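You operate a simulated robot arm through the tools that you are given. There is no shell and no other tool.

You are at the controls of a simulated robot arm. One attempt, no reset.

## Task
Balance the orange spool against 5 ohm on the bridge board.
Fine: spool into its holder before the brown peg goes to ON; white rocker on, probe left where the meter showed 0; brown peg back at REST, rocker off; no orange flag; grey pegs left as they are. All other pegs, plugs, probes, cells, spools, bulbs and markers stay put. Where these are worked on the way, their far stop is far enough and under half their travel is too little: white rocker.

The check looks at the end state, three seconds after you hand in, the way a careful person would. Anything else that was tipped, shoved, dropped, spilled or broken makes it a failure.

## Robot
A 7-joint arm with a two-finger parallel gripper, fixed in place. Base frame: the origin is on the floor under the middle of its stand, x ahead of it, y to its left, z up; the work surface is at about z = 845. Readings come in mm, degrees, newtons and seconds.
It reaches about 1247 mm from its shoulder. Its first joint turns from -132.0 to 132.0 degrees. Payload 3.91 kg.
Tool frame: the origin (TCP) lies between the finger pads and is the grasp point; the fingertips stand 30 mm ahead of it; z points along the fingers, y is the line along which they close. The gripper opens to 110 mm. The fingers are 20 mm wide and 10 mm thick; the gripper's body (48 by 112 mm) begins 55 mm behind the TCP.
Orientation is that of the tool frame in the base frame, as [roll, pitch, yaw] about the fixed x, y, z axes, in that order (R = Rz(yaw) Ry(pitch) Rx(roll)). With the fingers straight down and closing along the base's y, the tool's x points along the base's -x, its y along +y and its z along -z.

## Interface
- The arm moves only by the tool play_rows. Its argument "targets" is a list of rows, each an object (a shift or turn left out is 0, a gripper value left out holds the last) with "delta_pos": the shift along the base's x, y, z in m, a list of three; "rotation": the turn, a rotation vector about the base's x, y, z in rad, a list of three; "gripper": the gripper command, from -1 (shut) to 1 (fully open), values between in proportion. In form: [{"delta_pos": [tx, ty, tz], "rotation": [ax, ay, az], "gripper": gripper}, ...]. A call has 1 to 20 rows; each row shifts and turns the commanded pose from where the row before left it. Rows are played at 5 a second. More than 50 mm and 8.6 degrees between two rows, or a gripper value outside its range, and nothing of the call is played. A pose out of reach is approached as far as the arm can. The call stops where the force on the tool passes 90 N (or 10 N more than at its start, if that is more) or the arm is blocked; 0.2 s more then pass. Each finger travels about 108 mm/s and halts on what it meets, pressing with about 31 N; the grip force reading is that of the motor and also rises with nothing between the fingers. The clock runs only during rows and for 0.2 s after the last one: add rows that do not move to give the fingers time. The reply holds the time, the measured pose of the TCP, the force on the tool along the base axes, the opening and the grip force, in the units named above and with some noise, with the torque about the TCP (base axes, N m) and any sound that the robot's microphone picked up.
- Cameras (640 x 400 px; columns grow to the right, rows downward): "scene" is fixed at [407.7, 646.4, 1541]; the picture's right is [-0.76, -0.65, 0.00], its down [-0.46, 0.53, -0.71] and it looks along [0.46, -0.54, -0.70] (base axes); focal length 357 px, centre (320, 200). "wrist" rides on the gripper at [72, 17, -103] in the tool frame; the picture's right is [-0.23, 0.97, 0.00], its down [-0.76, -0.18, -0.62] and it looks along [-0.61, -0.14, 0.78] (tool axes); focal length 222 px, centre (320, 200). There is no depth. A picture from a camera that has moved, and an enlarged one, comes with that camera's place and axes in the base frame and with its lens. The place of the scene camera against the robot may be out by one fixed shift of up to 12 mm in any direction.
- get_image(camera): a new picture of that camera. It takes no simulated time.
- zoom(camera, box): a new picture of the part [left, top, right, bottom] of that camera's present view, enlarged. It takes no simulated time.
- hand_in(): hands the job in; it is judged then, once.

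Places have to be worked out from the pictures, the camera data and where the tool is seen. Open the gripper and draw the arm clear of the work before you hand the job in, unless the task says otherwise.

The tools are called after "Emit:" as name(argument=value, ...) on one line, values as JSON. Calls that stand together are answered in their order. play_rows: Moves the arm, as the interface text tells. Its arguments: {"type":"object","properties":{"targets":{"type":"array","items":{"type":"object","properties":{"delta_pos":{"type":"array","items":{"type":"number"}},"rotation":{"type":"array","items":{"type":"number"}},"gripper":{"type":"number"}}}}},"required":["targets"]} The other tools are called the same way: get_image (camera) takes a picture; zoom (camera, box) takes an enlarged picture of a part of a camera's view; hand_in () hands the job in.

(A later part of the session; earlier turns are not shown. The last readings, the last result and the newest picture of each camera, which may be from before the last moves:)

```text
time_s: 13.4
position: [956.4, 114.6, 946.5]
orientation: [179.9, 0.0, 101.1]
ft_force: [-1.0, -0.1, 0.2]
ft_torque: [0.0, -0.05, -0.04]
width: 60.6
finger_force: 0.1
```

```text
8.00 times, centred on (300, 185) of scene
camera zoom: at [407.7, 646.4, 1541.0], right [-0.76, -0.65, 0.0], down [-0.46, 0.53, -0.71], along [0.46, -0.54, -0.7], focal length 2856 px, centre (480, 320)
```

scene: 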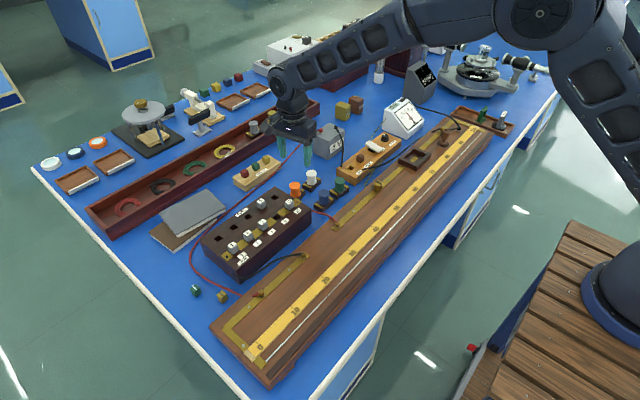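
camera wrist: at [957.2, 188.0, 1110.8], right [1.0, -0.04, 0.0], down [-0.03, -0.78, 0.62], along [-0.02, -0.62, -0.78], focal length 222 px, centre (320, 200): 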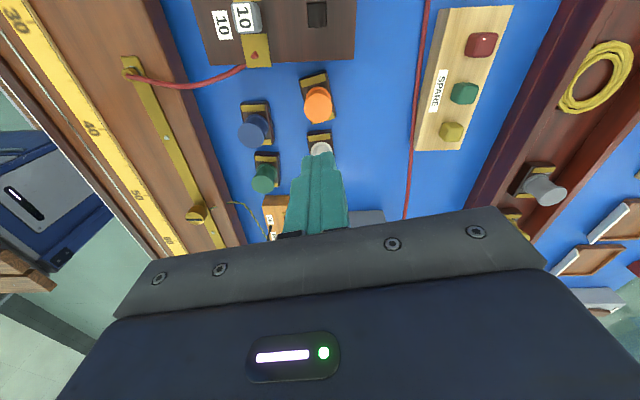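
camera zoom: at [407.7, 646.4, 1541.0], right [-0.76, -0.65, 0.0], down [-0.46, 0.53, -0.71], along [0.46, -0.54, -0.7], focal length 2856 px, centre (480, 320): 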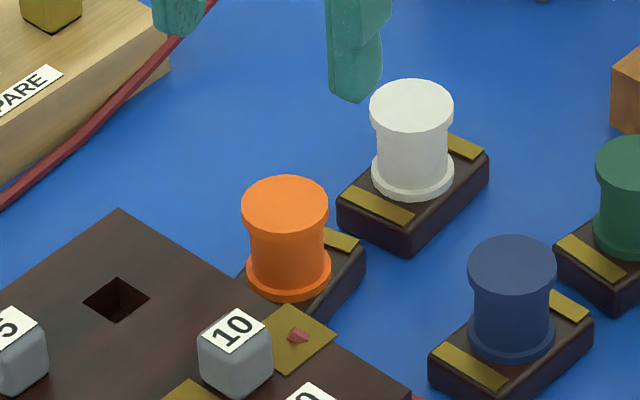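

The spool moved only about 2 mm and is upright. I recentre (-2.3, -1.7 mm), go about 6 mm deeper, close and then lift in very small steps while watching the opening.

Emit:
play_rows(targets=[{"delta_pos": [-0.0023, -0.0017, 0.0], "rotation": [0, 0, 0.02]}, {"delta_pos": [0, 0, -0.03]}, {"delta_pos": [0, 0, -0.03]}, {"delta_pos": [0, 0, -0.025]}, {"delta_pos": [0, 0, -0.01]}, {}, {"gripper": -1}, {}, {}, {}])

Emit:
zoom(camera="wrist", box=[240, 100, 400, 220])

Emit:
zoom(camera="scene", box=[270, 150, 330, 210])

```text
time_s: 15.6
position: [952.5, 112.8, 852.5]
orientation: [180.0, 0.0, 102.1]
ft_force: [0.2, 0.3, -1.1]
ft_torque: [0.02, -0.02, 0.03]
width: 30.7
finger_force: 31.2
```

```text
3.33 times, centred on (320, 160) of wrist
camera zoom: at [952.6, 186.6, 955.7], right [1.0, -0.02, 0.0], down [-0.01, -0.78, 0.62], along [-0.01, -0.62, -0.78], focal length 740 px, centre (320, 333)
```

zoom: 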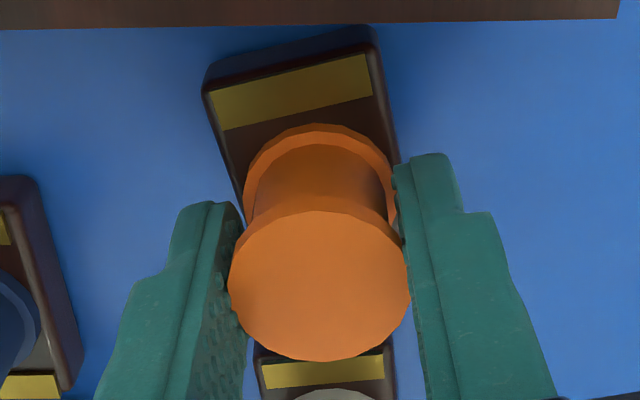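

```text
6.67 times, centred on (300, 180) of scene
camera zoom: at [407.7, 646.4, 1541.0], right [-0.76, -0.65, 0.0], down [-0.46, 0.53, -0.71], along [0.46, -0.54, -0.7], focal length 2380 px, centre (453, 333)
```

zoom: 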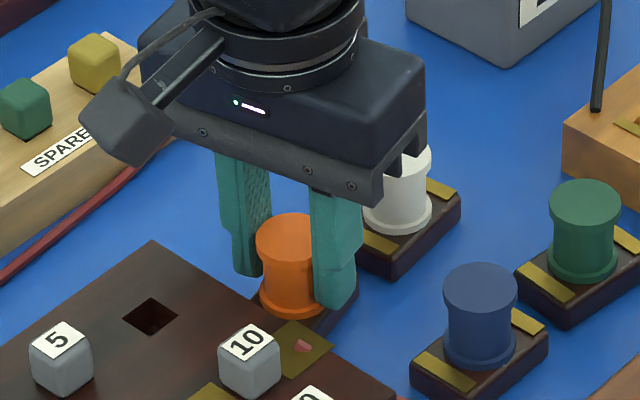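

Width 30.7, fingers well around both flanges. I lift 6 mm gently and check the opening.

Emit:
play_rows(targets=[{"delta_pos": [0, 0, 0.002]}, {"delta_pos": [0, 0, 0.002]}, {"delta_pos": [0, 0, 0.002]}, {}])

Emit:
zoom(camera="wrist", box=[240, 100, 400, 220])

Emit:
zoom(camera="scene", box=[270, 150, 330, 210])

```text
time_s: 16.6
position: [952.6, 112.7, 858.4]
orientation: [-180.0, 0.0, 102.1]
ft_force: [0.6, 0.8, -0.4]
ft_torque: [0.0, 0.01, 0.02]
width: 30.6
finger_force: 30.4
```

```text
3.33 times, centred on (320, 160) of wrist
camera zoom: at [953.0, 186.7, 961.9], right [1.0, -0.02, 0.0], down [-0.01, -0.78, 0.62], along [-0.01, -0.62, -0.78], focal length 740 px, centre (320, 333)
```

zoom: 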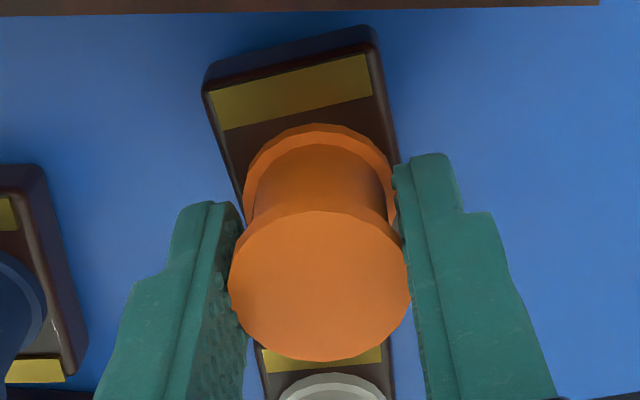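

```text
6.67 times, centred on (300, 180) of scene
camera zoom: at [407.7, 646.4, 1541.0], right [-0.76, -0.65, 0.0], down [-0.46, 0.53, -0.71], along [0.46, -0.54, -0.7], focal length 2380 px, centre (453, 333)
```

zoom: 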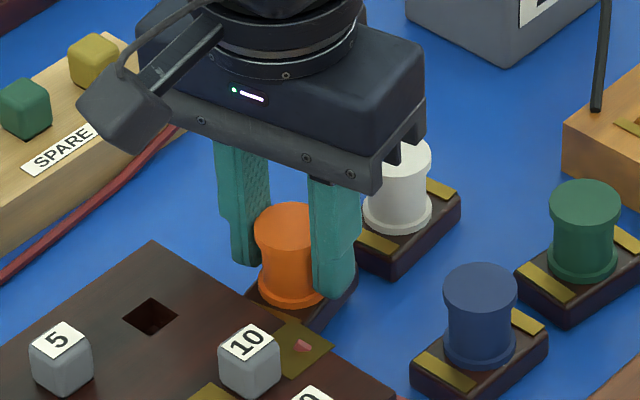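

The spool is rising with the fingers (unchanged in the wrist view while the table moved). I keep lifting gently.

Emit:
play_rows(targets=[{"delta_pos": [0, 0, 0.003]}, {"delta_pos": [0, 0, 0.005]}, {"delta_pos": [0, 0, 0.007]}, {"delta_pos": [0, 0, 0.009]}, {"delta_pos": [0, 0, 0.01]}, {"delta_pos": [0, 0, 0.01]}, {"delta_pos": [0, 0, 0.008]}, {"delta_pos": [0, 0, 0.005]}, {"delta_pos": [0, 0, 0.003]}, {}])

Emit:
zoom(camera="wrist", box=[240, 100, 400, 220])

Emit:
zoom(camera="scene", box=[260, 120, 340, 210])

```text
time_s: 18.8
position: [953.0, 112.6, 918.4]
orientation: [180.0, 0.1, 102.0]
ft_force: [0.0, 0.0, -0.6]
ft_torque: [0.0, 0.04, -0.06]
width: 30.4
finger_force: 31.4
```

```text
3.33 times, centred on (320, 160) of wrist
camera zoom: at [953.2, 186.6, 1022.3], right [1.0, -0.02, 0.0], down [-0.01, -0.78, 0.62], along [-0.01, -0.62, -0.78], focal length 740 px, centre (320, 333)
```

zoom: 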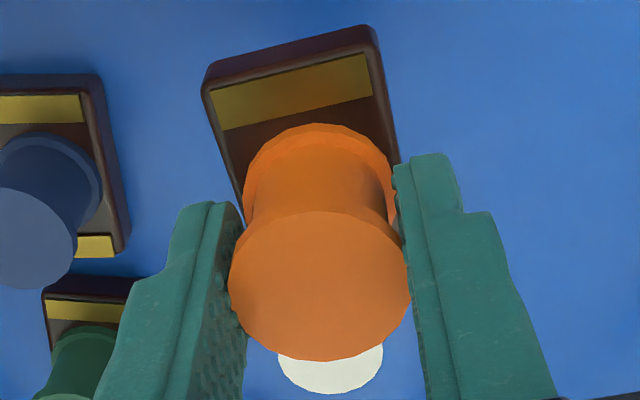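

```text
4.44 times, centred on (300, 165) of scene
camera zoom: at [407.7, 646.4, 1541.0], right [-0.76, -0.65, 0.0], down [-0.46, 0.53, -0.71], along [0.46, -0.54, -0.7], focal length 1586 px, centre (409, 356)
```

zoom: 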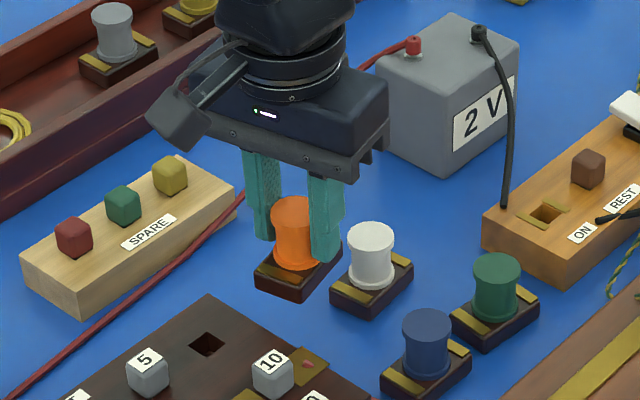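

Held firmly. I raise further to about z≈990 with gentle ramps and start moving toward the board.

Emit:
play_rows(targets=[{"delta_pos": [0, 0, 0.004]}, {"delta_pos": [0, 0, 0.008]}, {"delta_pos": [-0.003, 0, 0.011]}, {"delta_pos": [-0.007, 0, 0.012]}, {"delta_pos": [-0.01, 0, 0.012]}, {"delta_pos": [-0.013, 0, 0.01]}, {"delta_pos": [-0.016, 0, 0.007]}, {"delta_pos": [-0.018, 0, 0.004]}, {"delta_pos": [-0.018, 0, 0.002]}, {"delta_pos": [-0.018, 0, 0]}, {"delta_pos": [-0.018, 0, 0]}, {"delta_pos": [-0.018, 0, 0]}, {"delta_pos": [-0.018, 0, 0]}, {"delta_pos": [-0.016, 0, 0]}, {"delta_pos": [-0.013, 0, 0]}, {"delta_pos": [-0.009, 0, 0]}, {"delta_pos": [-0.005, 0, 0]}, {}])

Emit:
get_image(camera="wrist")

```text
time_s: 22.6
position: [753.4, 113.4, 990.4]
orientation: [-179.9, 0.1, 102.2]
ft_force: [-0.3, -0.4, -0.6]
ft_torque: [0.01, 0.0, 0.01]
width: 30.7
finger_force: 30.8
```

```text
taken
camera wrist: at [753.1, 186.8, 1092.1], right [1.0, -0.02, 0.0], down [-0.01, -0.78, 0.62], along [-0.01, -0.62, -0.78], focal length 222 px, centre (320, 200)
```

wrist: 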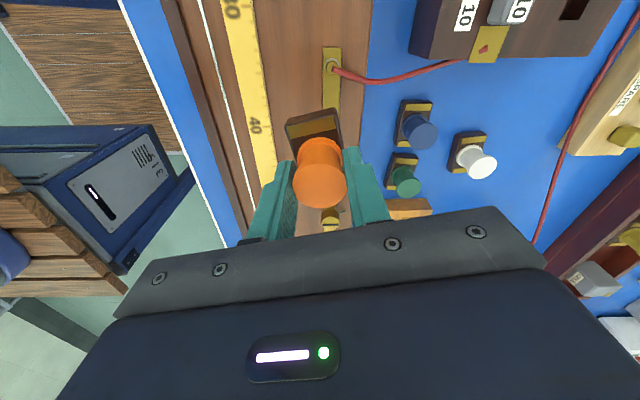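

Still secure. I move along -y past the holder (to about y=-285) while turning about -13° to square the spool with the well, so the wrist camera can see the well behind the spool.

Emit:
play_rows(targets=[{"delta_pos": [0, -0.005, 0], "rotation": [0, 0, -0.02]}, {"delta_pos": [0, -0.01, 0], "rotation": [0, 0, -0.025]}, {"delta_pos": [0, -0.015, 0], "rotation": [0, 0, -0.03]}, {"delta_pos": [0, -0.02, 0], "rotation": [0, 0, -0.03]}, {"delta_pos": [0, -0.024, 0], "rotation": [0, 0, -0.03]}, {"delta_pos": [0, -0.026, 0], "rotation": [0, 0, -0.03]}, {"delta_pos": [0, -0.026, 0], "rotation": [0, 0, -0.03]}, {"delta_pos": [0, -0.026, 0], "rotation": [0, 0, -0.03]}, {"delta_pos": [0, -0.026, 0]}, {"delta_pos": [0, -0.026, 0]}, {"delta_pos": [0, -0.026, 0]}, {"delta_pos": [0, -0.026, 0]}, {"delta_pos": [0, -0.026, 0]}, {"delta_pos": [0, -0.026, 0]}, {"delta_pos": [0, -0.026, 0]}, {"delta_pos": [0, -0.024, 0]}, {"delta_pos": [0, -0.02, 0]}, {"delta_pos": [0, -0.012, 0]}, {"delta_pos": [0, -0.006, 0]}, {}])

Emit:
get_image(camera="wrist")

Emit:
zoom(camera="wrist", box=[240, 0, 400, 100])

Emit:
get_image(camera="scene")

```text
time_s: 26.8
position: [752.6, -284.1, 988.2]
orientation: [180.0, 0.0, 89.2]
ft_force: [0.5, 0.3, -1.0]
ft_torque: [-0.02, -0.01, -0.01]
width: 30.8
finger_force: 31.0
```

```text
taken
camera wrist: at [769.8, -211.4, 1092.0], right [0.97, -0.24, 0.0], down [-0.19, -0.76, 0.62], along [-0.15, -0.6, -0.78], focal length 222 px, centre (320, 200)
```

wrist: 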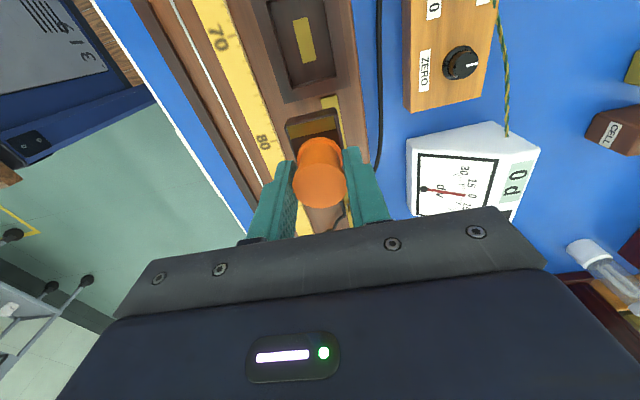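

```text
4.00 times, centred on (320, 50) of wrist
camera zoom: at [769.8, -211.4, 1092.0], right [0.97, -0.24, 0.0], down [-0.19, -0.76, 0.62], along [-0.15, -0.6, -0.78], focal length 888 px, centre (320, 800)
```

zoom: 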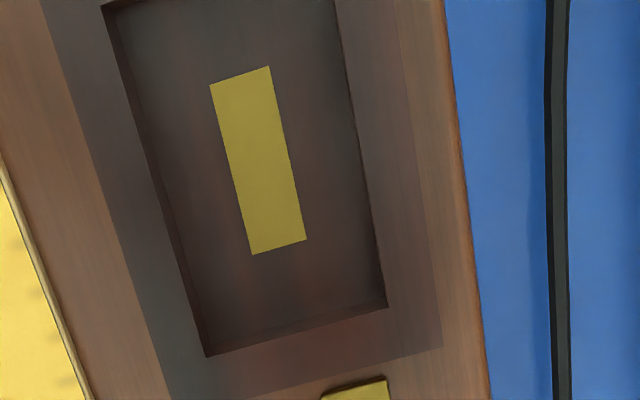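

```text
taken
```

scene: 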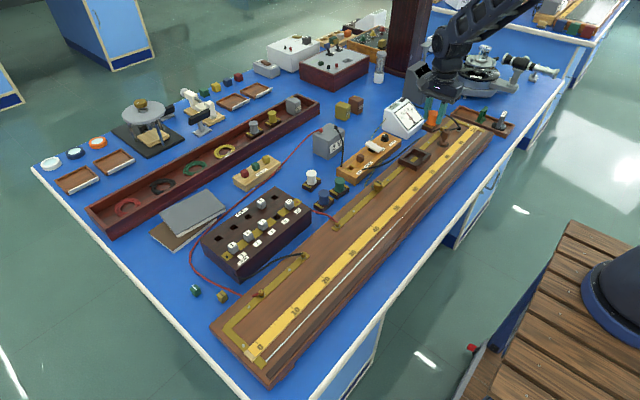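

The well measures about 42.5×63.5 mm centred near (753.7, -219.3) in camera coordinates, i.e. about +2 mm x and +65 mm y from here. I move over it and descend until the spool's base is about 10 mm above the rim, then inspect.

Emit:
play_rows(targets=[{"delta_pos": [0.0005, 0.005, 0]}, {"delta_pos": [0.0005, 0.01, 0]}, {"delta_pos": [0.0005, 0.015, 0]}, {"delta_pos": [0.0005, 0.015, 0]}, {"delta_pos": [0, 0.012, 0]}, {"delta_pos": [0, 0.008, -0.004]}, {"delta_pos": [0, 0, -0.01]}, {"delta_pos": [0, 0, -0.014]}, {"delta_pos": [0, 0, -0.014]}, {"delta_pos": [0, 0, -0.01]}, {"delta_pos": [0, 0, -0.006]}, {"delta_pos": [0, 0, -0.004]}, {}])

Emit:
get_image(camera="wrist")

Emit:
zoom(camera="wrist", box=[220, 50, 420, 200])

Emit:
zoom(camera="scene", box=[385, 110, 445, 180])

```text
time_s: 29.6
position: [755.4, -218.7, 926.4]
orientation: [180.0, 0.0, 89.2]
ft_force: [-0.5, 0.7, -0.6]
ft_torque: [-0.01, 0.01, 0.02]
width: 30.5
finger_force: 31.2
```

```text
taken
camera wrist: at [771.6, -146.3, 1030.1], right [0.97, -0.24, 0.0], down [-0.19, -0.76, 0.62], along [-0.15, -0.6, -0.78], focal length 222 px, centre (320, 200)
```

wrist: 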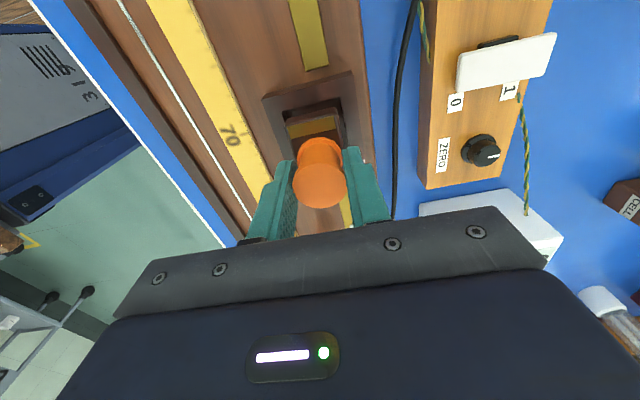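

```text
2.67 times, centred on (320, 125) of wrist
camera zoom: at [771.6, -146.3, 1030.1], right [0.97, -0.24, 0.0], down [-0.19, -0.76, 0.62], along [-0.15, -0.6, -0.78], focal length 592 px, centre (320, 400)
```

zoom: 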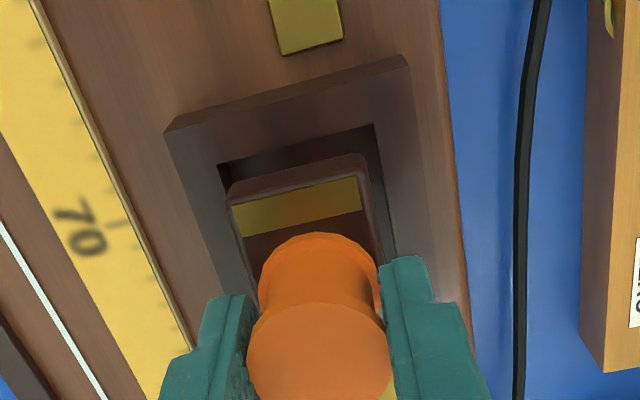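

```text
5.71 times, centred on (415, 145) of scene
camera zoom: at [407.7, 646.4, 1541.0], right [-0.76, -0.65, 0.0], down [-0.46, 0.53, -0.71], along [0.46, -0.54, -0.7], focal length 2040 px, centre (-223, 514)
```

zoom: 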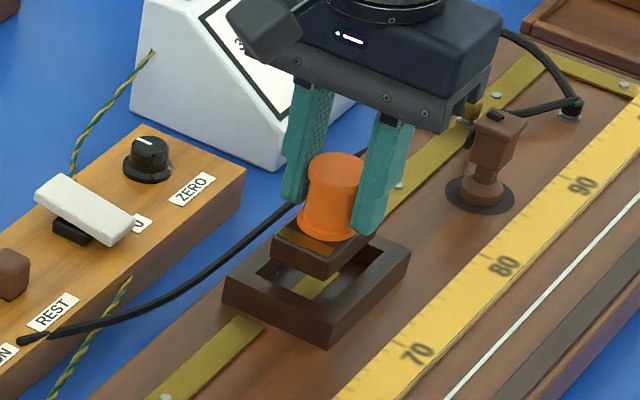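

Base is square with the well and within about 1–2 mm of centre. I shift -1.2 mm in y and lower it into the well.

Emit:
play_rows(targets=[{"delta_pos": [0, -0.0012, -0.003]}, {"delta_pos": [0, 0, -0.005]}, {"delta_pos": [0, 0, -0.005]}, {"delta_pos": [0, 0, -0.004]}, {"delta_pos": [0, 0, -0.002]}, {}])

Emit:
zoom(camera="wrist", box=[220, 50, 420, 200])

Emit:
zoom(camera="scene", box=[385, 120, 445, 180])

```text
time_s: 31.0
position: [755.3, -219.5, 906.5]
orientation: [-179.9, 0.0, 89.3]
ft_force: [-0.8, -0.5, -0.7]
ft_torque: [0.01, 0.03, 0.0]
width: 30.8
finger_force: 30.6
```

```text
2.67 times, centred on (320, 125) of wrist
camera zoom: at [771.7, -147.7, 1010.9], right [0.97, -0.24, 0.0], down [-0.19, -0.76, 0.62], along [-0.15, -0.6, -0.78], focal length 592 px, centre (320, 400)
```

zoom: 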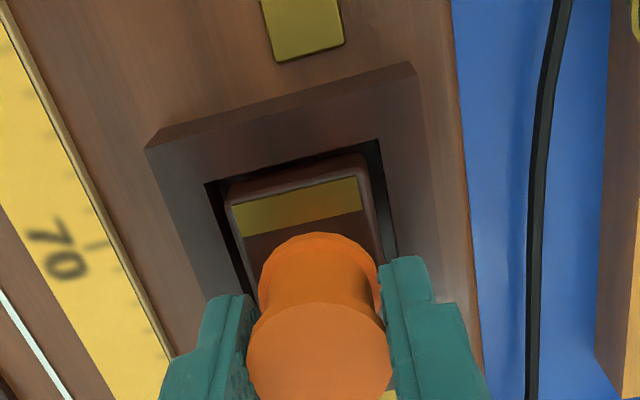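

```text
6.67 times, centred on (415, 150) of scene
camera zoom: at [407.7, 646.4, 1541.0], right [-0.76, -0.65, 0.0], down [-0.46, 0.53, -0.71], along [0.46, -0.54, -0.7], focal length 2380 px, centre (-313, 533)
```

zoom: 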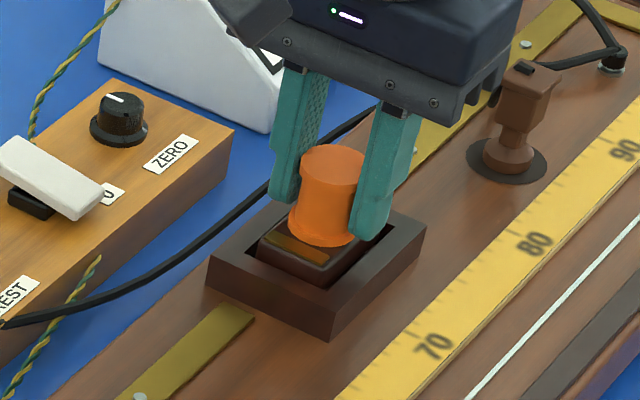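

The base is inside the well with even gaps. I lower the last few millimetres in 1 mm steps looking for contact force.

Emit:
play_rows(targets=[{"delta_pos": [0, 0, -0.001]}, {"delta_pos": [0, 0, -0.001]}, {"delta_pos": [0, 0, -0.001]}, {}])

Emit:
zoom(camera="scene", box=[385, 120, 445, 180])

```text
time_s: 32.0
position: [755.9, -219.4, 904.5]
orientation: [-179.9, -0.1, 89.2]
ft_force: [-0.2, -1.0, -1.3]
ft_torque: [0.01, 0.0, 0.03]
width: 30.7
finger_force: 31.0
```

```text
6.67 times, centred on (415, 150) of scene
camera zoom: at [407.7, 646.4, 1541.0], right [-0.76, -0.65, 0.0], down [-0.46, 0.53, -0.71], along [0.46, -0.54, -0.7], focal length 2380 px, centre (-313, 533)
```

zoom: 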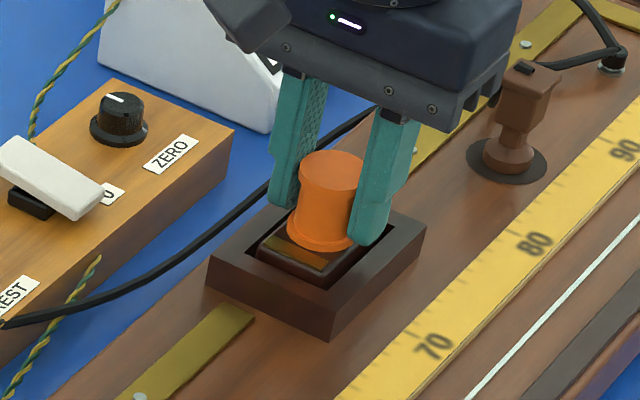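

No contact yet; the base keeps sinking. A few more 1 mm steps.

Emit:
play_rows(targets=[{"delta_pos": [0, 0, -0.001]}, {"delta_pos": [0, 0, -0.001]}, {}])

Emit:
zoom(camera="scene", box=[385, 120, 445, 180])

Emit:
zoom(camera="wrist", box=[220, 50, 420, 200])

```text
time_s: 32.8
position: [754.5, -218.8, 901.6]
orientation: [-180.0, 0.1, 89.3]
ft_force: [0.4, -0.5, -1.0]
ft_torque: [-0.03, 0.01, 0.01]
width: 30.9
finger_force: 31.4
```

```text
6.67 times, centred on (415, 150) of scene
camera zoom: at [407.7, 646.4, 1541.0], right [-0.76, -0.65, 0.0], down [-0.46, 0.53, -0.71], along [0.46, -0.54, -0.7], focal length 2380 px, centre (-313, 533)
```

zoom: 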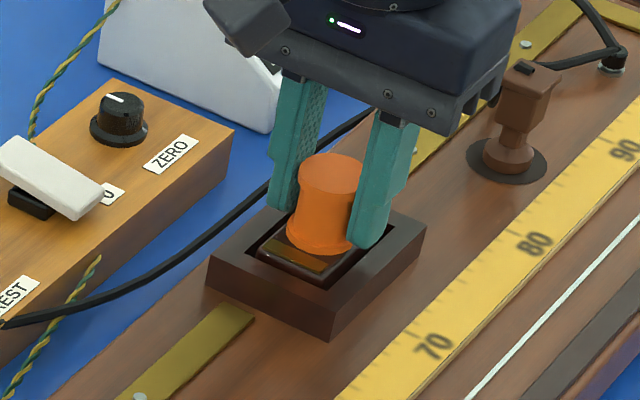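

```text
2.67 times, centred on (320, 125) of wrist
camera zoom: at [771.5, -147.7, 1006.1], right [0.97, -0.24, 0.0], down [-0.19, -0.76, 0.62], along [-0.15, -0.6, -0.78], focal length 592 px, centre (320, 400)
```

zoom: 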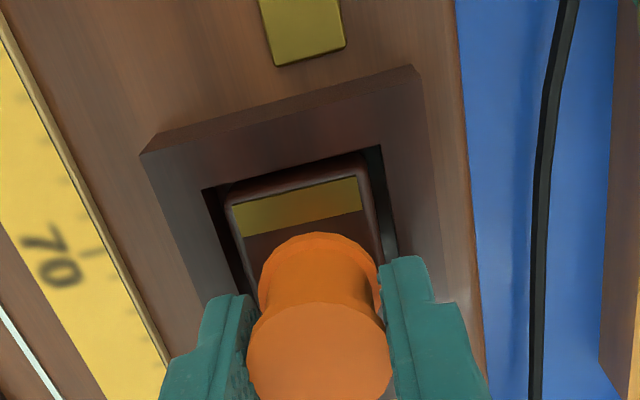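

Still no contact force; continue in 1 mm steps.

Emit:
play_rows(targets=[{"delta_pos": [0, 0, -0.001]}, {"delta_pos": [0, 0, -0.001]}, {}])

Emit:
zoom(camera="scene", box=[395, 130, 435, 170])

Emit:
zoom(camera="wrist", box=[220, 50, 420, 200])

```text
time_s: 33.6
position: [756.0, -219.4, 901.1]
orientation: [-180.0, 0.0, 89.2]
ft_force: [-1.4, 0.3, 6.0]
ft_torque: [0.03, 0.06, 0.04]
width: 30.9
finger_force: 31.2
```

```text
10.00 times, centred on (415, 150) of scene
camera zoom: at [407.7, 646.4, 1541.0], right [-0.76, -0.65, 0.0], down [-0.46, 0.53, -0.71], along [0.46, -0.54, -0.7], focal length 3569 px, centre (-630, 700)
```

zoom: 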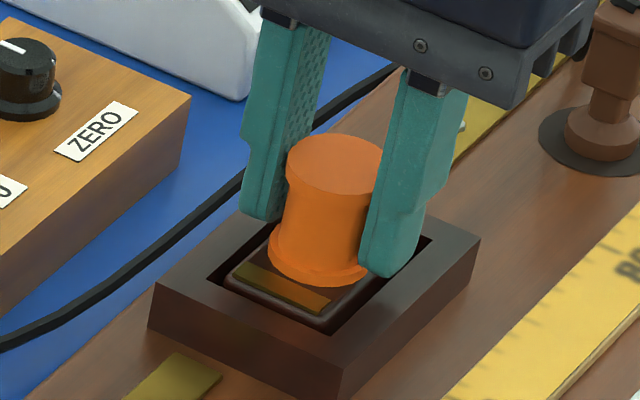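

```text
2.67 times, centred on (320, 125) of wrist
camera zoom: at [771.6, -147.6, 1004.6], right [0.97, -0.24, 0.0], down [-0.19, -0.76, 0.62], along [-0.15, -0.6, -0.78], focal length 592 px, centre (320, 400)
```

zoom: 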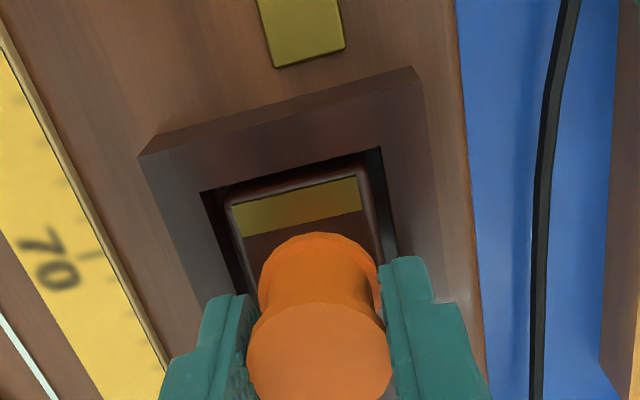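

Contact (6 N). The spool rests on the well floor, so I open slightly to release and rise straight up.

Emit:
play_rows(targets=[{"gripper": -0.25}, {}, {}, {"delta_pos": [0, 0, 0.01]}, {"delta_pos": [0, 0, 0.02], "gripper": 0.1}, {"delta_pos": [0, 0, 0.03]}, {"delta_pos": [0, 0, 0.03]}, {"delta_pos": [0, 0, 0.03]}, {}])

Emit:
zoom(camera="scene", box=[385, 120, 445, 180])

Emit:
get_image(camera="wrist")

Emit:
zoom(camera="wrist", box=[240, 40, 400, 160])

```text
time_s: 35.6
position: [755.1, -219.9, 1020.8]
orientation: [180.0, 0.0, 89.2]
ft_force: [0.3, 0.4, -0.2]
ft_torque: [-0.03, -0.03, -0.02]
width: 60.7
finger_force: 0.1
```

```text
6.67 times, centred on (415, 150) of scene
camera zoom: at [407.7, 646.4, 1541.0], right [-0.76, -0.65, 0.0], down [-0.46, 0.53, -0.71], along [0.46, -0.54, -0.7], focal length 2380 px, centre (-313, 533)
```

zoom: 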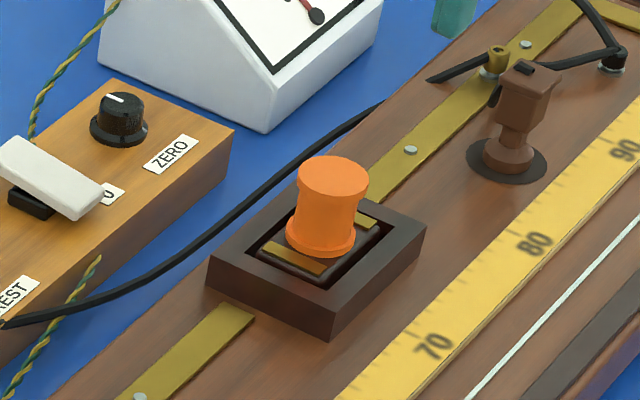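

```text
taken
camera wrist: at [772.1, -147.7, 1124.4], right [0.97, -0.24, 0.0], down [-0.19, -0.76, 0.62], along [-0.15, -0.6, -0.78], focal length 222 px, centre (320, 200)
```

wrist: 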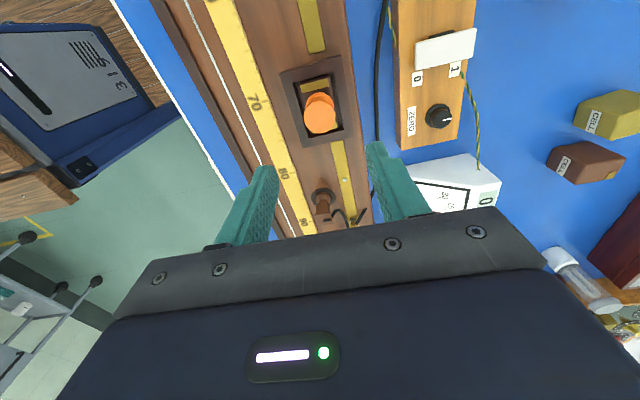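

```text
3.33 times, centred on (320, 100) of wrist
camera zoom: at [772.1, -147.7, 1124.4], right [0.97, -0.24, 0.0], down [-0.19, -0.76, 0.62], along [-0.15, -0.6, -0.78], focal length 740 px, centre (320, 533)
```

zoom: 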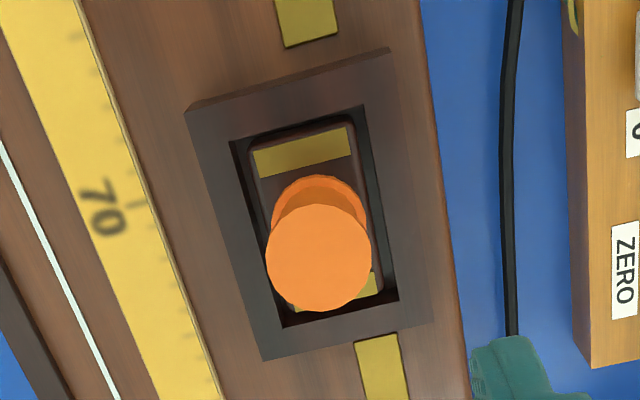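

The orange spool sits flat in its holder. Next I hover over the brown peg block to measure peg, ON hole and rocker.

Emit:
play_rows(targets=[{"delta_pos": [0.025, 0.02, 0]}, {"delta_pos": [0.03, 0.025, 0]}, {"delta_pos": [0.03, 0.025, 0]}, {"delta_pos": [0.03, 0.02, -0.02]}, {"delta_pos": [0.018, 0.012, -0.03]}, {}])

Emit:
get_image(camera="wrist")

Emit:
zoom(camera="wrist", box=[240, 40, 400, 160])

Emit:
zoom(camera="scene", box=[330, 110, 420, 190])

```text
time_s: 37.0
position: [888.3, -118.2, 970.7]
orientation: [-179.9, 0.0, 89.2]
ft_force: [0.0, -0.8, 0.2]
ft_torque: [-0.04, 0.01, 0.01]
width: 60.4
finger_force: 0.2
```

```text
taken
camera wrist: at [904.8, -46.5, 1074.3], right [0.97, -0.24, 0.0], down [-0.19, -0.76, 0.62], along [-0.15, -0.6, -0.78], focal length 222 px, centre (320, 200)
```

wrist: 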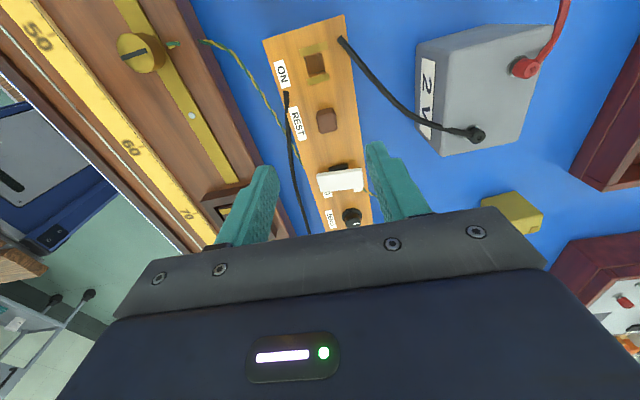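

```text
3.33 times, centred on (320, 100) of wrist
camera zoom: at [904.8, -46.5, 1074.3], right [0.97, -0.24, 0.0], down [-0.19, -0.76, 0.62], along [-0.15, -0.6, -0.78], focal length 740 px, centre (320, 533)
```

zoom: 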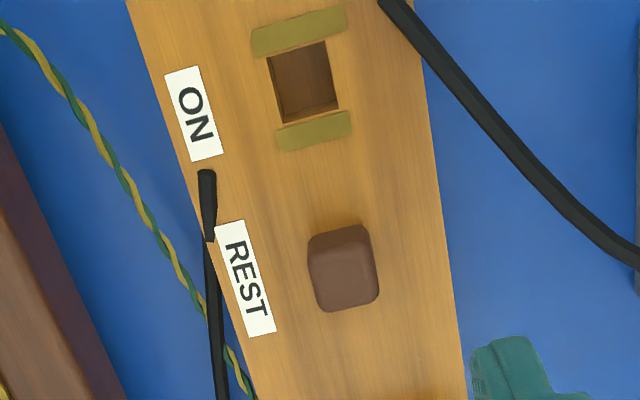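

```text
5.00 times, centred on (375, 150) of scene
camera zoom: at [407.7, 646.4, 1541.0], right [-0.76, -0.65, 0.0], down [-0.46, 0.53, -0.71], along [0.46, -0.54, -0.7], focal length 1785 px, centre (45, 450)
```

zoom: 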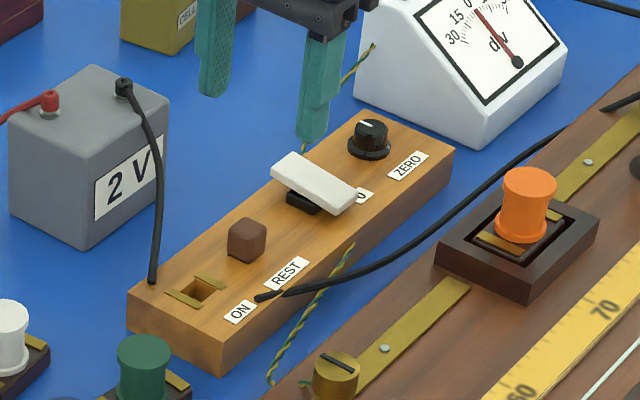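

Block top is near z≈830, brown peg head ≈20 mm square centred about (893.5, -126), ON hole about (893, -75) in camera coordinates. I align over the peg (+6.7, -7.8 mm), set the opening to about 42 mm and come lower to refine.

Emit:
play_rows(targets=[{"delta_pos": [0.0067, -0.0078, 0], "rotation": [0, 0, 0.03], "gripper": -0.24}, {"delta_pos": [0, 0, -0.03]}, {"delta_pos": [0, 0, -0.03]}, {"delta_pos": [0, 0, -0.005]}, {}])

Emit:
zoom(camera="wrist", box=[240, 30, 400, 200])

Emit:
zoom(camera="wrist", box=[280, 110, 376, 180])

Emit:
zoom(camera="scene", box=[330, 110, 420, 190])

```text
time_s: 38.2
position: [895.0, -125.7, 906.5]
orientation: [179.9, 0.0, 90.9]
ft_force: [0.4, 0.4, 0.7]
ft_torque: [-0.03, -0.02, 0.01]
width: 42.0
finger_force: 0.2
```

```text
2.35 times, centred on (320, 115) of wrist
camera zoom: at [908.9, -53.7, 1009.1], right [0.98, -0.21, 0.0], down [-0.17, -0.76, 0.62], along [-0.13, -0.61, -0.78], focal length 523 px, centre (320, 400)
```

zoom: 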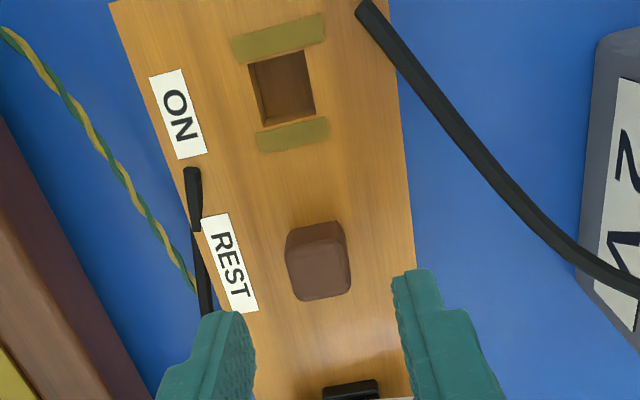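

```text
5.71 times, centred on (328, 145) of wrist
camera zoom: at [908.9, -53.7, 1009.1], right [0.98, -0.21, 0.0], down [-0.17, -0.76, 0.62], along [-0.13, -0.61, -0.78], focal length 1269 px, centre (274, 514)
```

zoom: 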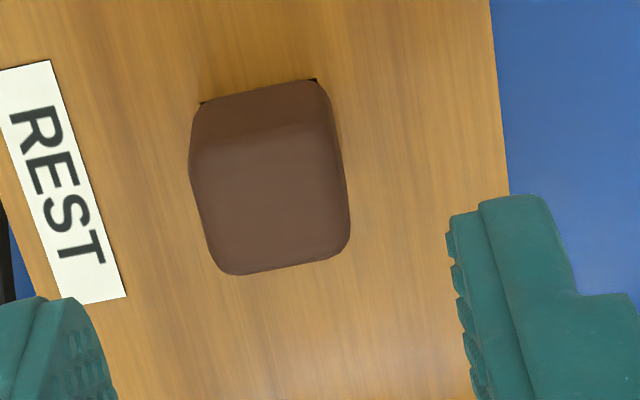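

```text
5.00 times, centred on (375, 150) of scene
camera zoom: at [407.7, 646.4, 1541.0], right [-0.76, -0.65, 0.0], down [-0.46, 0.53, -0.71], along [0.46, -0.54, -0.7], focal length 1785 px, centre (45, 450)
```

zoom: 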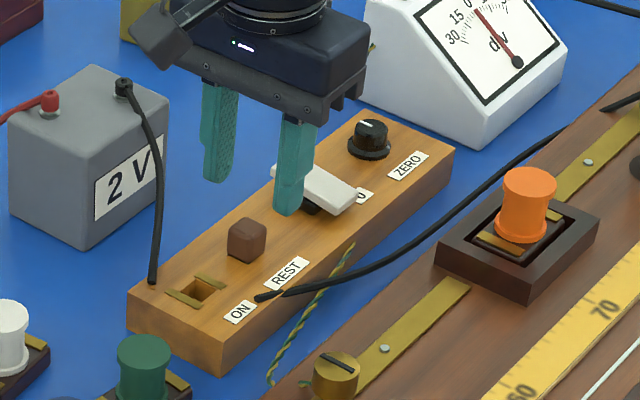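

Peg is centred under the tool; both it and the ON hole are square within about 1°, with the ON hole offset by about (+0.9, +50) mm. I straighten the yaw slightly, descend around the peg head and close.

Emit:
play_rows(targets=[{"rotation": [0, 0, -0.033]}, {"delta_pos": [0, 0, -0.02]}, {"delta_pos": [0, 0, -0.015]}, {"delta_pos": [0, 0, -0.007]}, {}])

Emit:
zoom(camera="wrist", box=[240, 90, 400, 200])

Emit:
zoom(camera="scene", box=[330, 110, 420, 190])

```text
time_s: 39.4
position: [894.6, -125.7, 863.4]
orientation: [180.0, 0.0, 89.0]
ft_force: [-0.6, -0.1, 0.3]
ft_torque: [-0.02, 0.0, 0.04]
width: 41.5
finger_force: 0.2
```

```text
3.64 times, centred on (320, 145) of wrist
camera zoom: at [911.4, -53.4, 966.8], right [0.97, -0.24, 0.0], down [-0.19, -0.76, 0.62], along [-0.15, -0.6, -0.78], focal length 808 px, centre (320, 400)
```

zoom: 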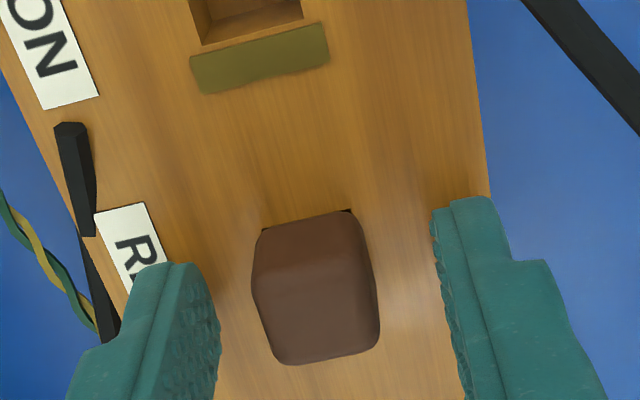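

```text
5.00 times, centred on (375, 150) of scene
camera zoom: at [407.7, 646.4, 1541.0], right [-0.76, -0.65, 0.0], down [-0.46, 0.53, -0.71], along [0.46, -0.54, -0.7], focal length 1785 px, centre (45, 450)
```

zoom: 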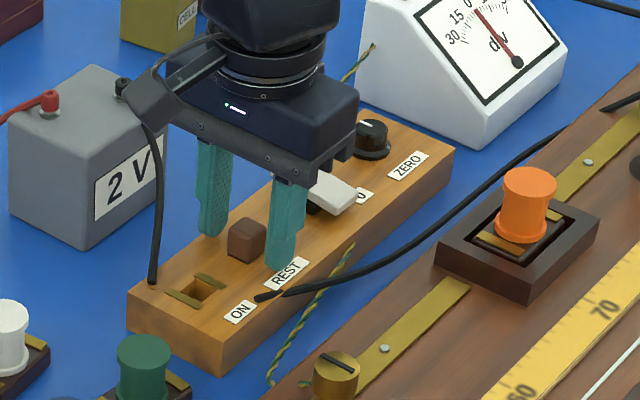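

Fingers straddle the peg head just above the block. I close on it.

Emit:
play_rows(targets=[{"gripper": -1}, {}, {}, {}])

Emit:
zoom(camera="wrist", box=[240, 90, 400, 200])

```text
time_s: 40.4
position: [894.3, -125.1, 862.1]
orientation: [-180.0, 0.0, 89.0]
ft_force: [-0.7, 0.9, 0.4]
ft_torque: [0.01, -0.02, 0.02]
width: 18.8
finger_force: 30.9
```

```text
3.64 times, centred on (320, 145) of wrist
camera zoom: at [911.4, -53.4, 966.8], right [0.97, -0.24, 0.0], down [-0.19, -0.76, 0.62], along [-0.15, -0.6, -0.78], focal length 808 px, centre (320, 400)
```

zoom: 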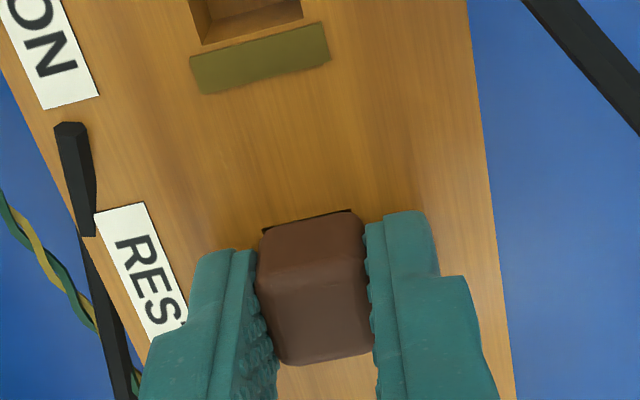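

Gripped at 18.8 mm. I lift gently to draw it out of the REST hole.

Emit:
play_rows(targets=[{"delta_pos": [0, 0, 0.002]}, {"delta_pos": [0, 0, 0.003]}, {"delta_pos": [0, 0, 0.004]}, {"delta_pos": [0, 0, 0.005]}, {"delta_pos": [0, 0, 0.006]}, {"delta_pos": [0, 0, 0.006]}, {"delta_pos": [0, 0, 0.006]}, {"delta_pos": [0, 0, 0.004]}, {"delta_pos": [0, 0, 0.002]}, {}])

Emit:
zoom(camera="wrist", box=[240, 60, 400, 200])

Emit:
zoom(camera="scene", box=[330, 110, 420, 190])

```text
time_s: 42.6
position: [894.6, -125.8, 901.2]
orientation: [179.9, 0.0, 89.1]
ft_force: [-0.2, -0.2, -0.8]
ft_torque: [0.01, 0.02, 0.02]
width: 18.6
finger_force: 31.3
```

```text
2.86 times, centred on (320, 130) of wrist
camera zoom: at [911.7, -53.8, 1005.0], right [0.97, -0.24, 0.0], down [-0.19, -0.76, 0.62], along [-0.15, -0.6, -0.78], focal length 635 px, centre (320, 400)
```

zoom: 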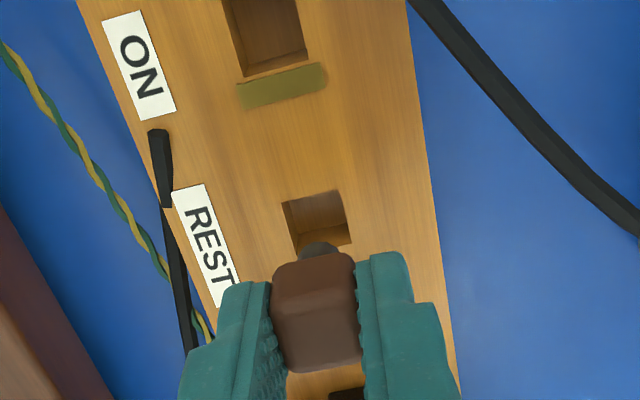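

```text
5.00 times, centred on (375, 150) of scene
camera zoom: at [407.7, 646.4, 1541.0], right [-0.76, -0.65, 0.0], down [-0.46, 0.53, -0.71], along [0.46, -0.54, -0.7], focal length 1785 px, centre (45, 450)
```

zoom: 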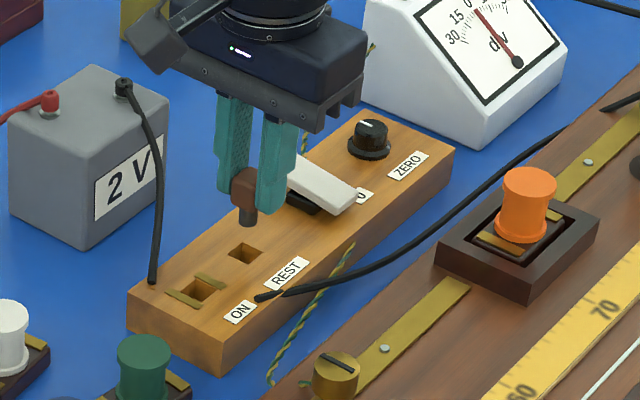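

The peg is out, showing a round grey stem about 12 mm across; the hole is about 16 mm square. I carry it to above the ON hole (+0.9, +50 mm) and check.

Emit:
play_rows(targets=[{"delta_pos": [0.0001, 0.005, 0]}, {"delta_pos": [0.0002, 0.01, 0]}, {"delta_pos": [0.0002, 0.012, 0]}, {"delta_pos": [0.0002, 0.012, 0]}, {"delta_pos": [0.0002, 0.008, 0]}, {"delta_pos": [0, 0.003, 0]}, {}])

Emit:
zoom(camera="wrist", box=[240, 60, 400, 200])

Emit:
zoom(camera="scene", box=[330, 120, 390, 190])

```text
time_s: 44.2
position: [895.9, -74.4, 901.5]
orientation: [180.0, 0.0, 89.0]
ft_force: [0.1, -0.1, -0.3]
ft_torque: [-0.01, 0.01, 0.02]
width: 18.5
finger_force: 31.3
```

```text
2.86 times, centred on (320, 130) of wrist
camera zoom: at [912.2, -3.3, 1005.1], right [0.97, -0.24, 0.0], down [-0.19, -0.76, 0.62], along [-0.15, -0.6, -0.78], focal length 635 px, centre (320, 400)
```

zoom: 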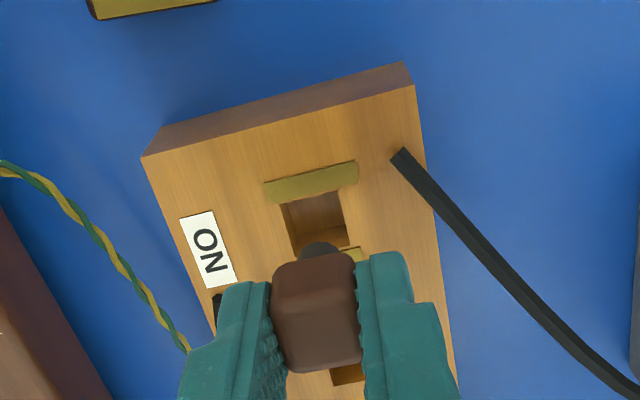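

```text
5.71 times, centred on (360, 155) of scene
camera zoom: at [407.7, 646.4, 1541.0], right [-0.76, -0.65, 0.0], down [-0.46, 0.53, -0.71], along [0.46, -0.54, -0.7], focal length 2040 px, centre (91, 457)
```

zoom: 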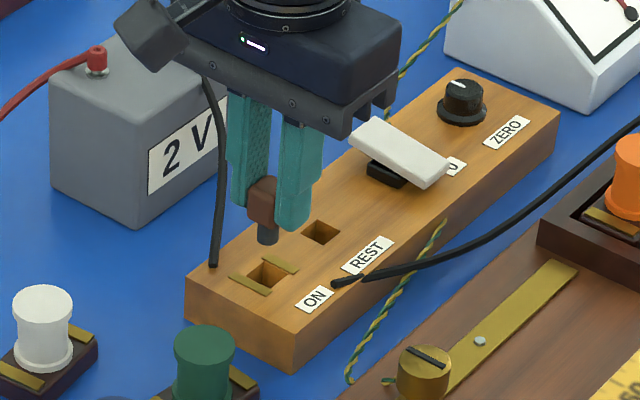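

The ON hole now sits under the stem just as the REST hole did. I lower gently to the same grip height, watching the force.

Emit:
play_rows(targets=[{"delta_pos": [0, 0, -0.004]}, {"delta_pos": [0, 0, -0.007]}, {"delta_pos": [0, 0, -0.008]}, {"delta_pos": [0, 0, -0.008]}, {"delta_pos": [0, 0, -0.005]}, {"delta_pos": [0, 0, -0.003]}, {}])

Emit:
zoom(camera="wrist", box=[240, 60, 400, 200])

Emit:
zoom(camera="scene", box=[330, 120, 390, 190])

```text
time_s: 45.8
position: [895.9, -76.4, 865.5]
orientation: [-179.9, 0.0, 89.1]
ft_force: [-1.2, -0.4, -0.9]
ft_torque: [0.0, 0.02, -0.02]
width: 18.6
finger_force: 30.7
```

```text
2.86 times, centred on (320, 130) of wrist
camera zoom: at [912.4, -4.0, 970.1], right [0.97, -0.24, 0.0], down [-0.19, -0.76, 0.62], along [-0.15, -0.6, -0.78], focal length 635 px, centre (320, 400)
```

zoom: 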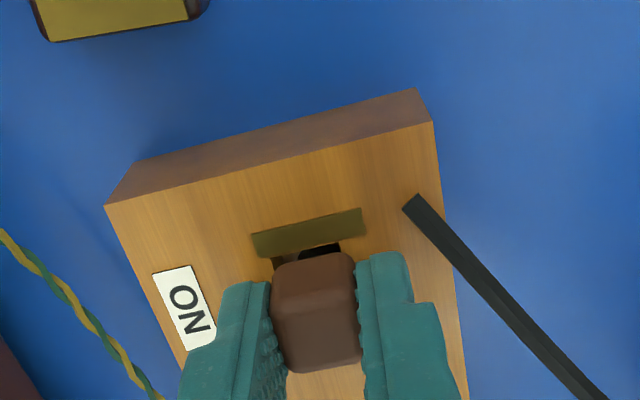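

```text
5.71 times, centred on (360, 155) of scene
camera zoom: at [407.7, 646.4, 1541.0], right [-0.76, -0.65, 0.0], down [-0.46, 0.53, -0.71], along [0.46, -0.54, -0.7], focal length 2040 px, centre (91, 457)
```

zoom: 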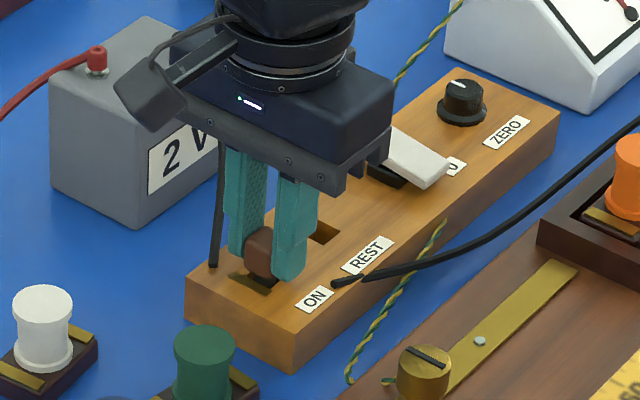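

Stem is inside the ON hole with no force. I lower the last few millimetres until it seats.

Emit:
play_rows(targets=[{"delta_pos": [0, 0, -0.001]}, {"delta_pos": [0, 0, -0.001]}, {"delta_pos": [0, 0, -0.001]}, {}])

Emit:
zoom(camera="wrist", box=[240, 60, 400, 200])

Emit:
zoom(camera="scene", box=[375, 90, 425, 140])

```text
time_s: 46.8
position: [894.7, -74.4, 863.5]
orientation: [180.0, 0.0, 89.0]
ft_force: [0.2, -0.3, 0.6]
ft_torque: [0.0, -0.04, -0.01]
width: 18.6
finger_force: 31.0
```

```text
2.86 times, centred on (320, 130) of wrist
camera zoom: at [912.4, -3.8, 967.2], right [0.97, -0.24, 0.0], down [-0.19, -0.76, 0.62], along [-0.15, -0.6, -0.78], focal length 635 px, centre (320, 400)
```

zoom: 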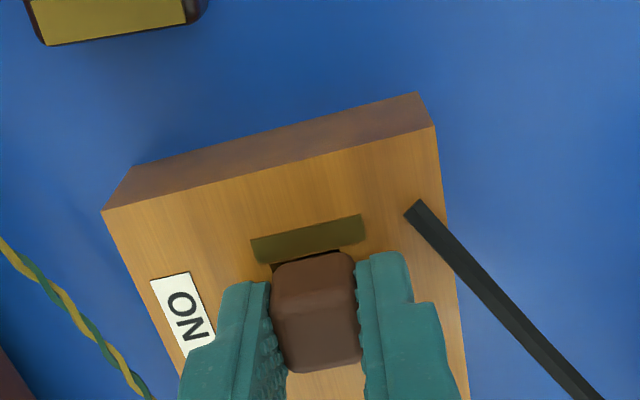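

```text
8.00 times, centred on (400, 115) of scene
camera zoom: at [407.7, 646.4, 1541.0], right [-0.76, -0.65, 0.0], down [-0.46, 0.53, -0.71], along [0.46, -0.54, -0.7], focal length 2856 px, centre (-320, 880)
```

zoom: 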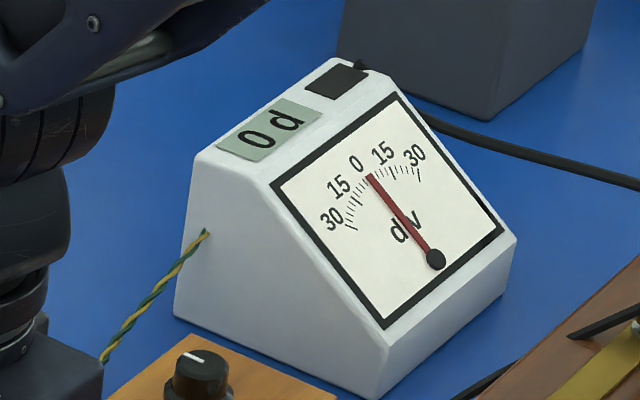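

Emit:
play_rows(targets=[{"delta_pos": [0, 0, -0.001]}, {"delta_pos": [0, 0, -0.001]}, {}])

Emit:
zoom(camera="wrist", box=[240, 60, 400, 200])

```text
time_s: 47.6
position: [896.0, -76.4, 863.1]
orientation: [180.0, 0.0, 89.1]
ft_force: [-3.0, -1.0, 20.9]
ft_torque: [-0.11, 0.1, 0.02]
width: 18.7
finger_force: 30.7
```

```text
2.86 times, centred on (320, 130) of wrist
camera zoom: at [912.3, -3.7, 966.4], right [0.97, -0.24, 0.0], down [-0.19, -0.76, 0.62], along [-0.15, -0.6, -0.78], focal length 635 px, centre (320, 400)
```

zoom: 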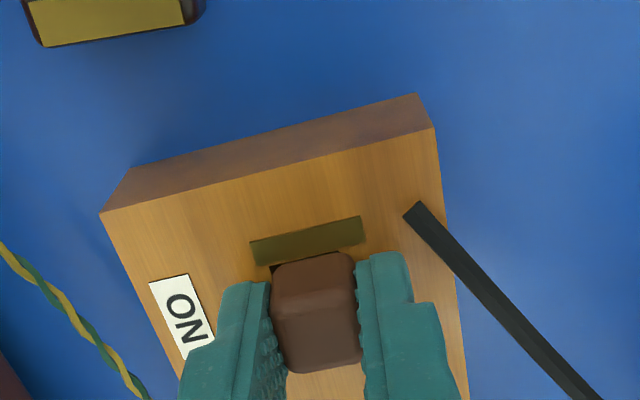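

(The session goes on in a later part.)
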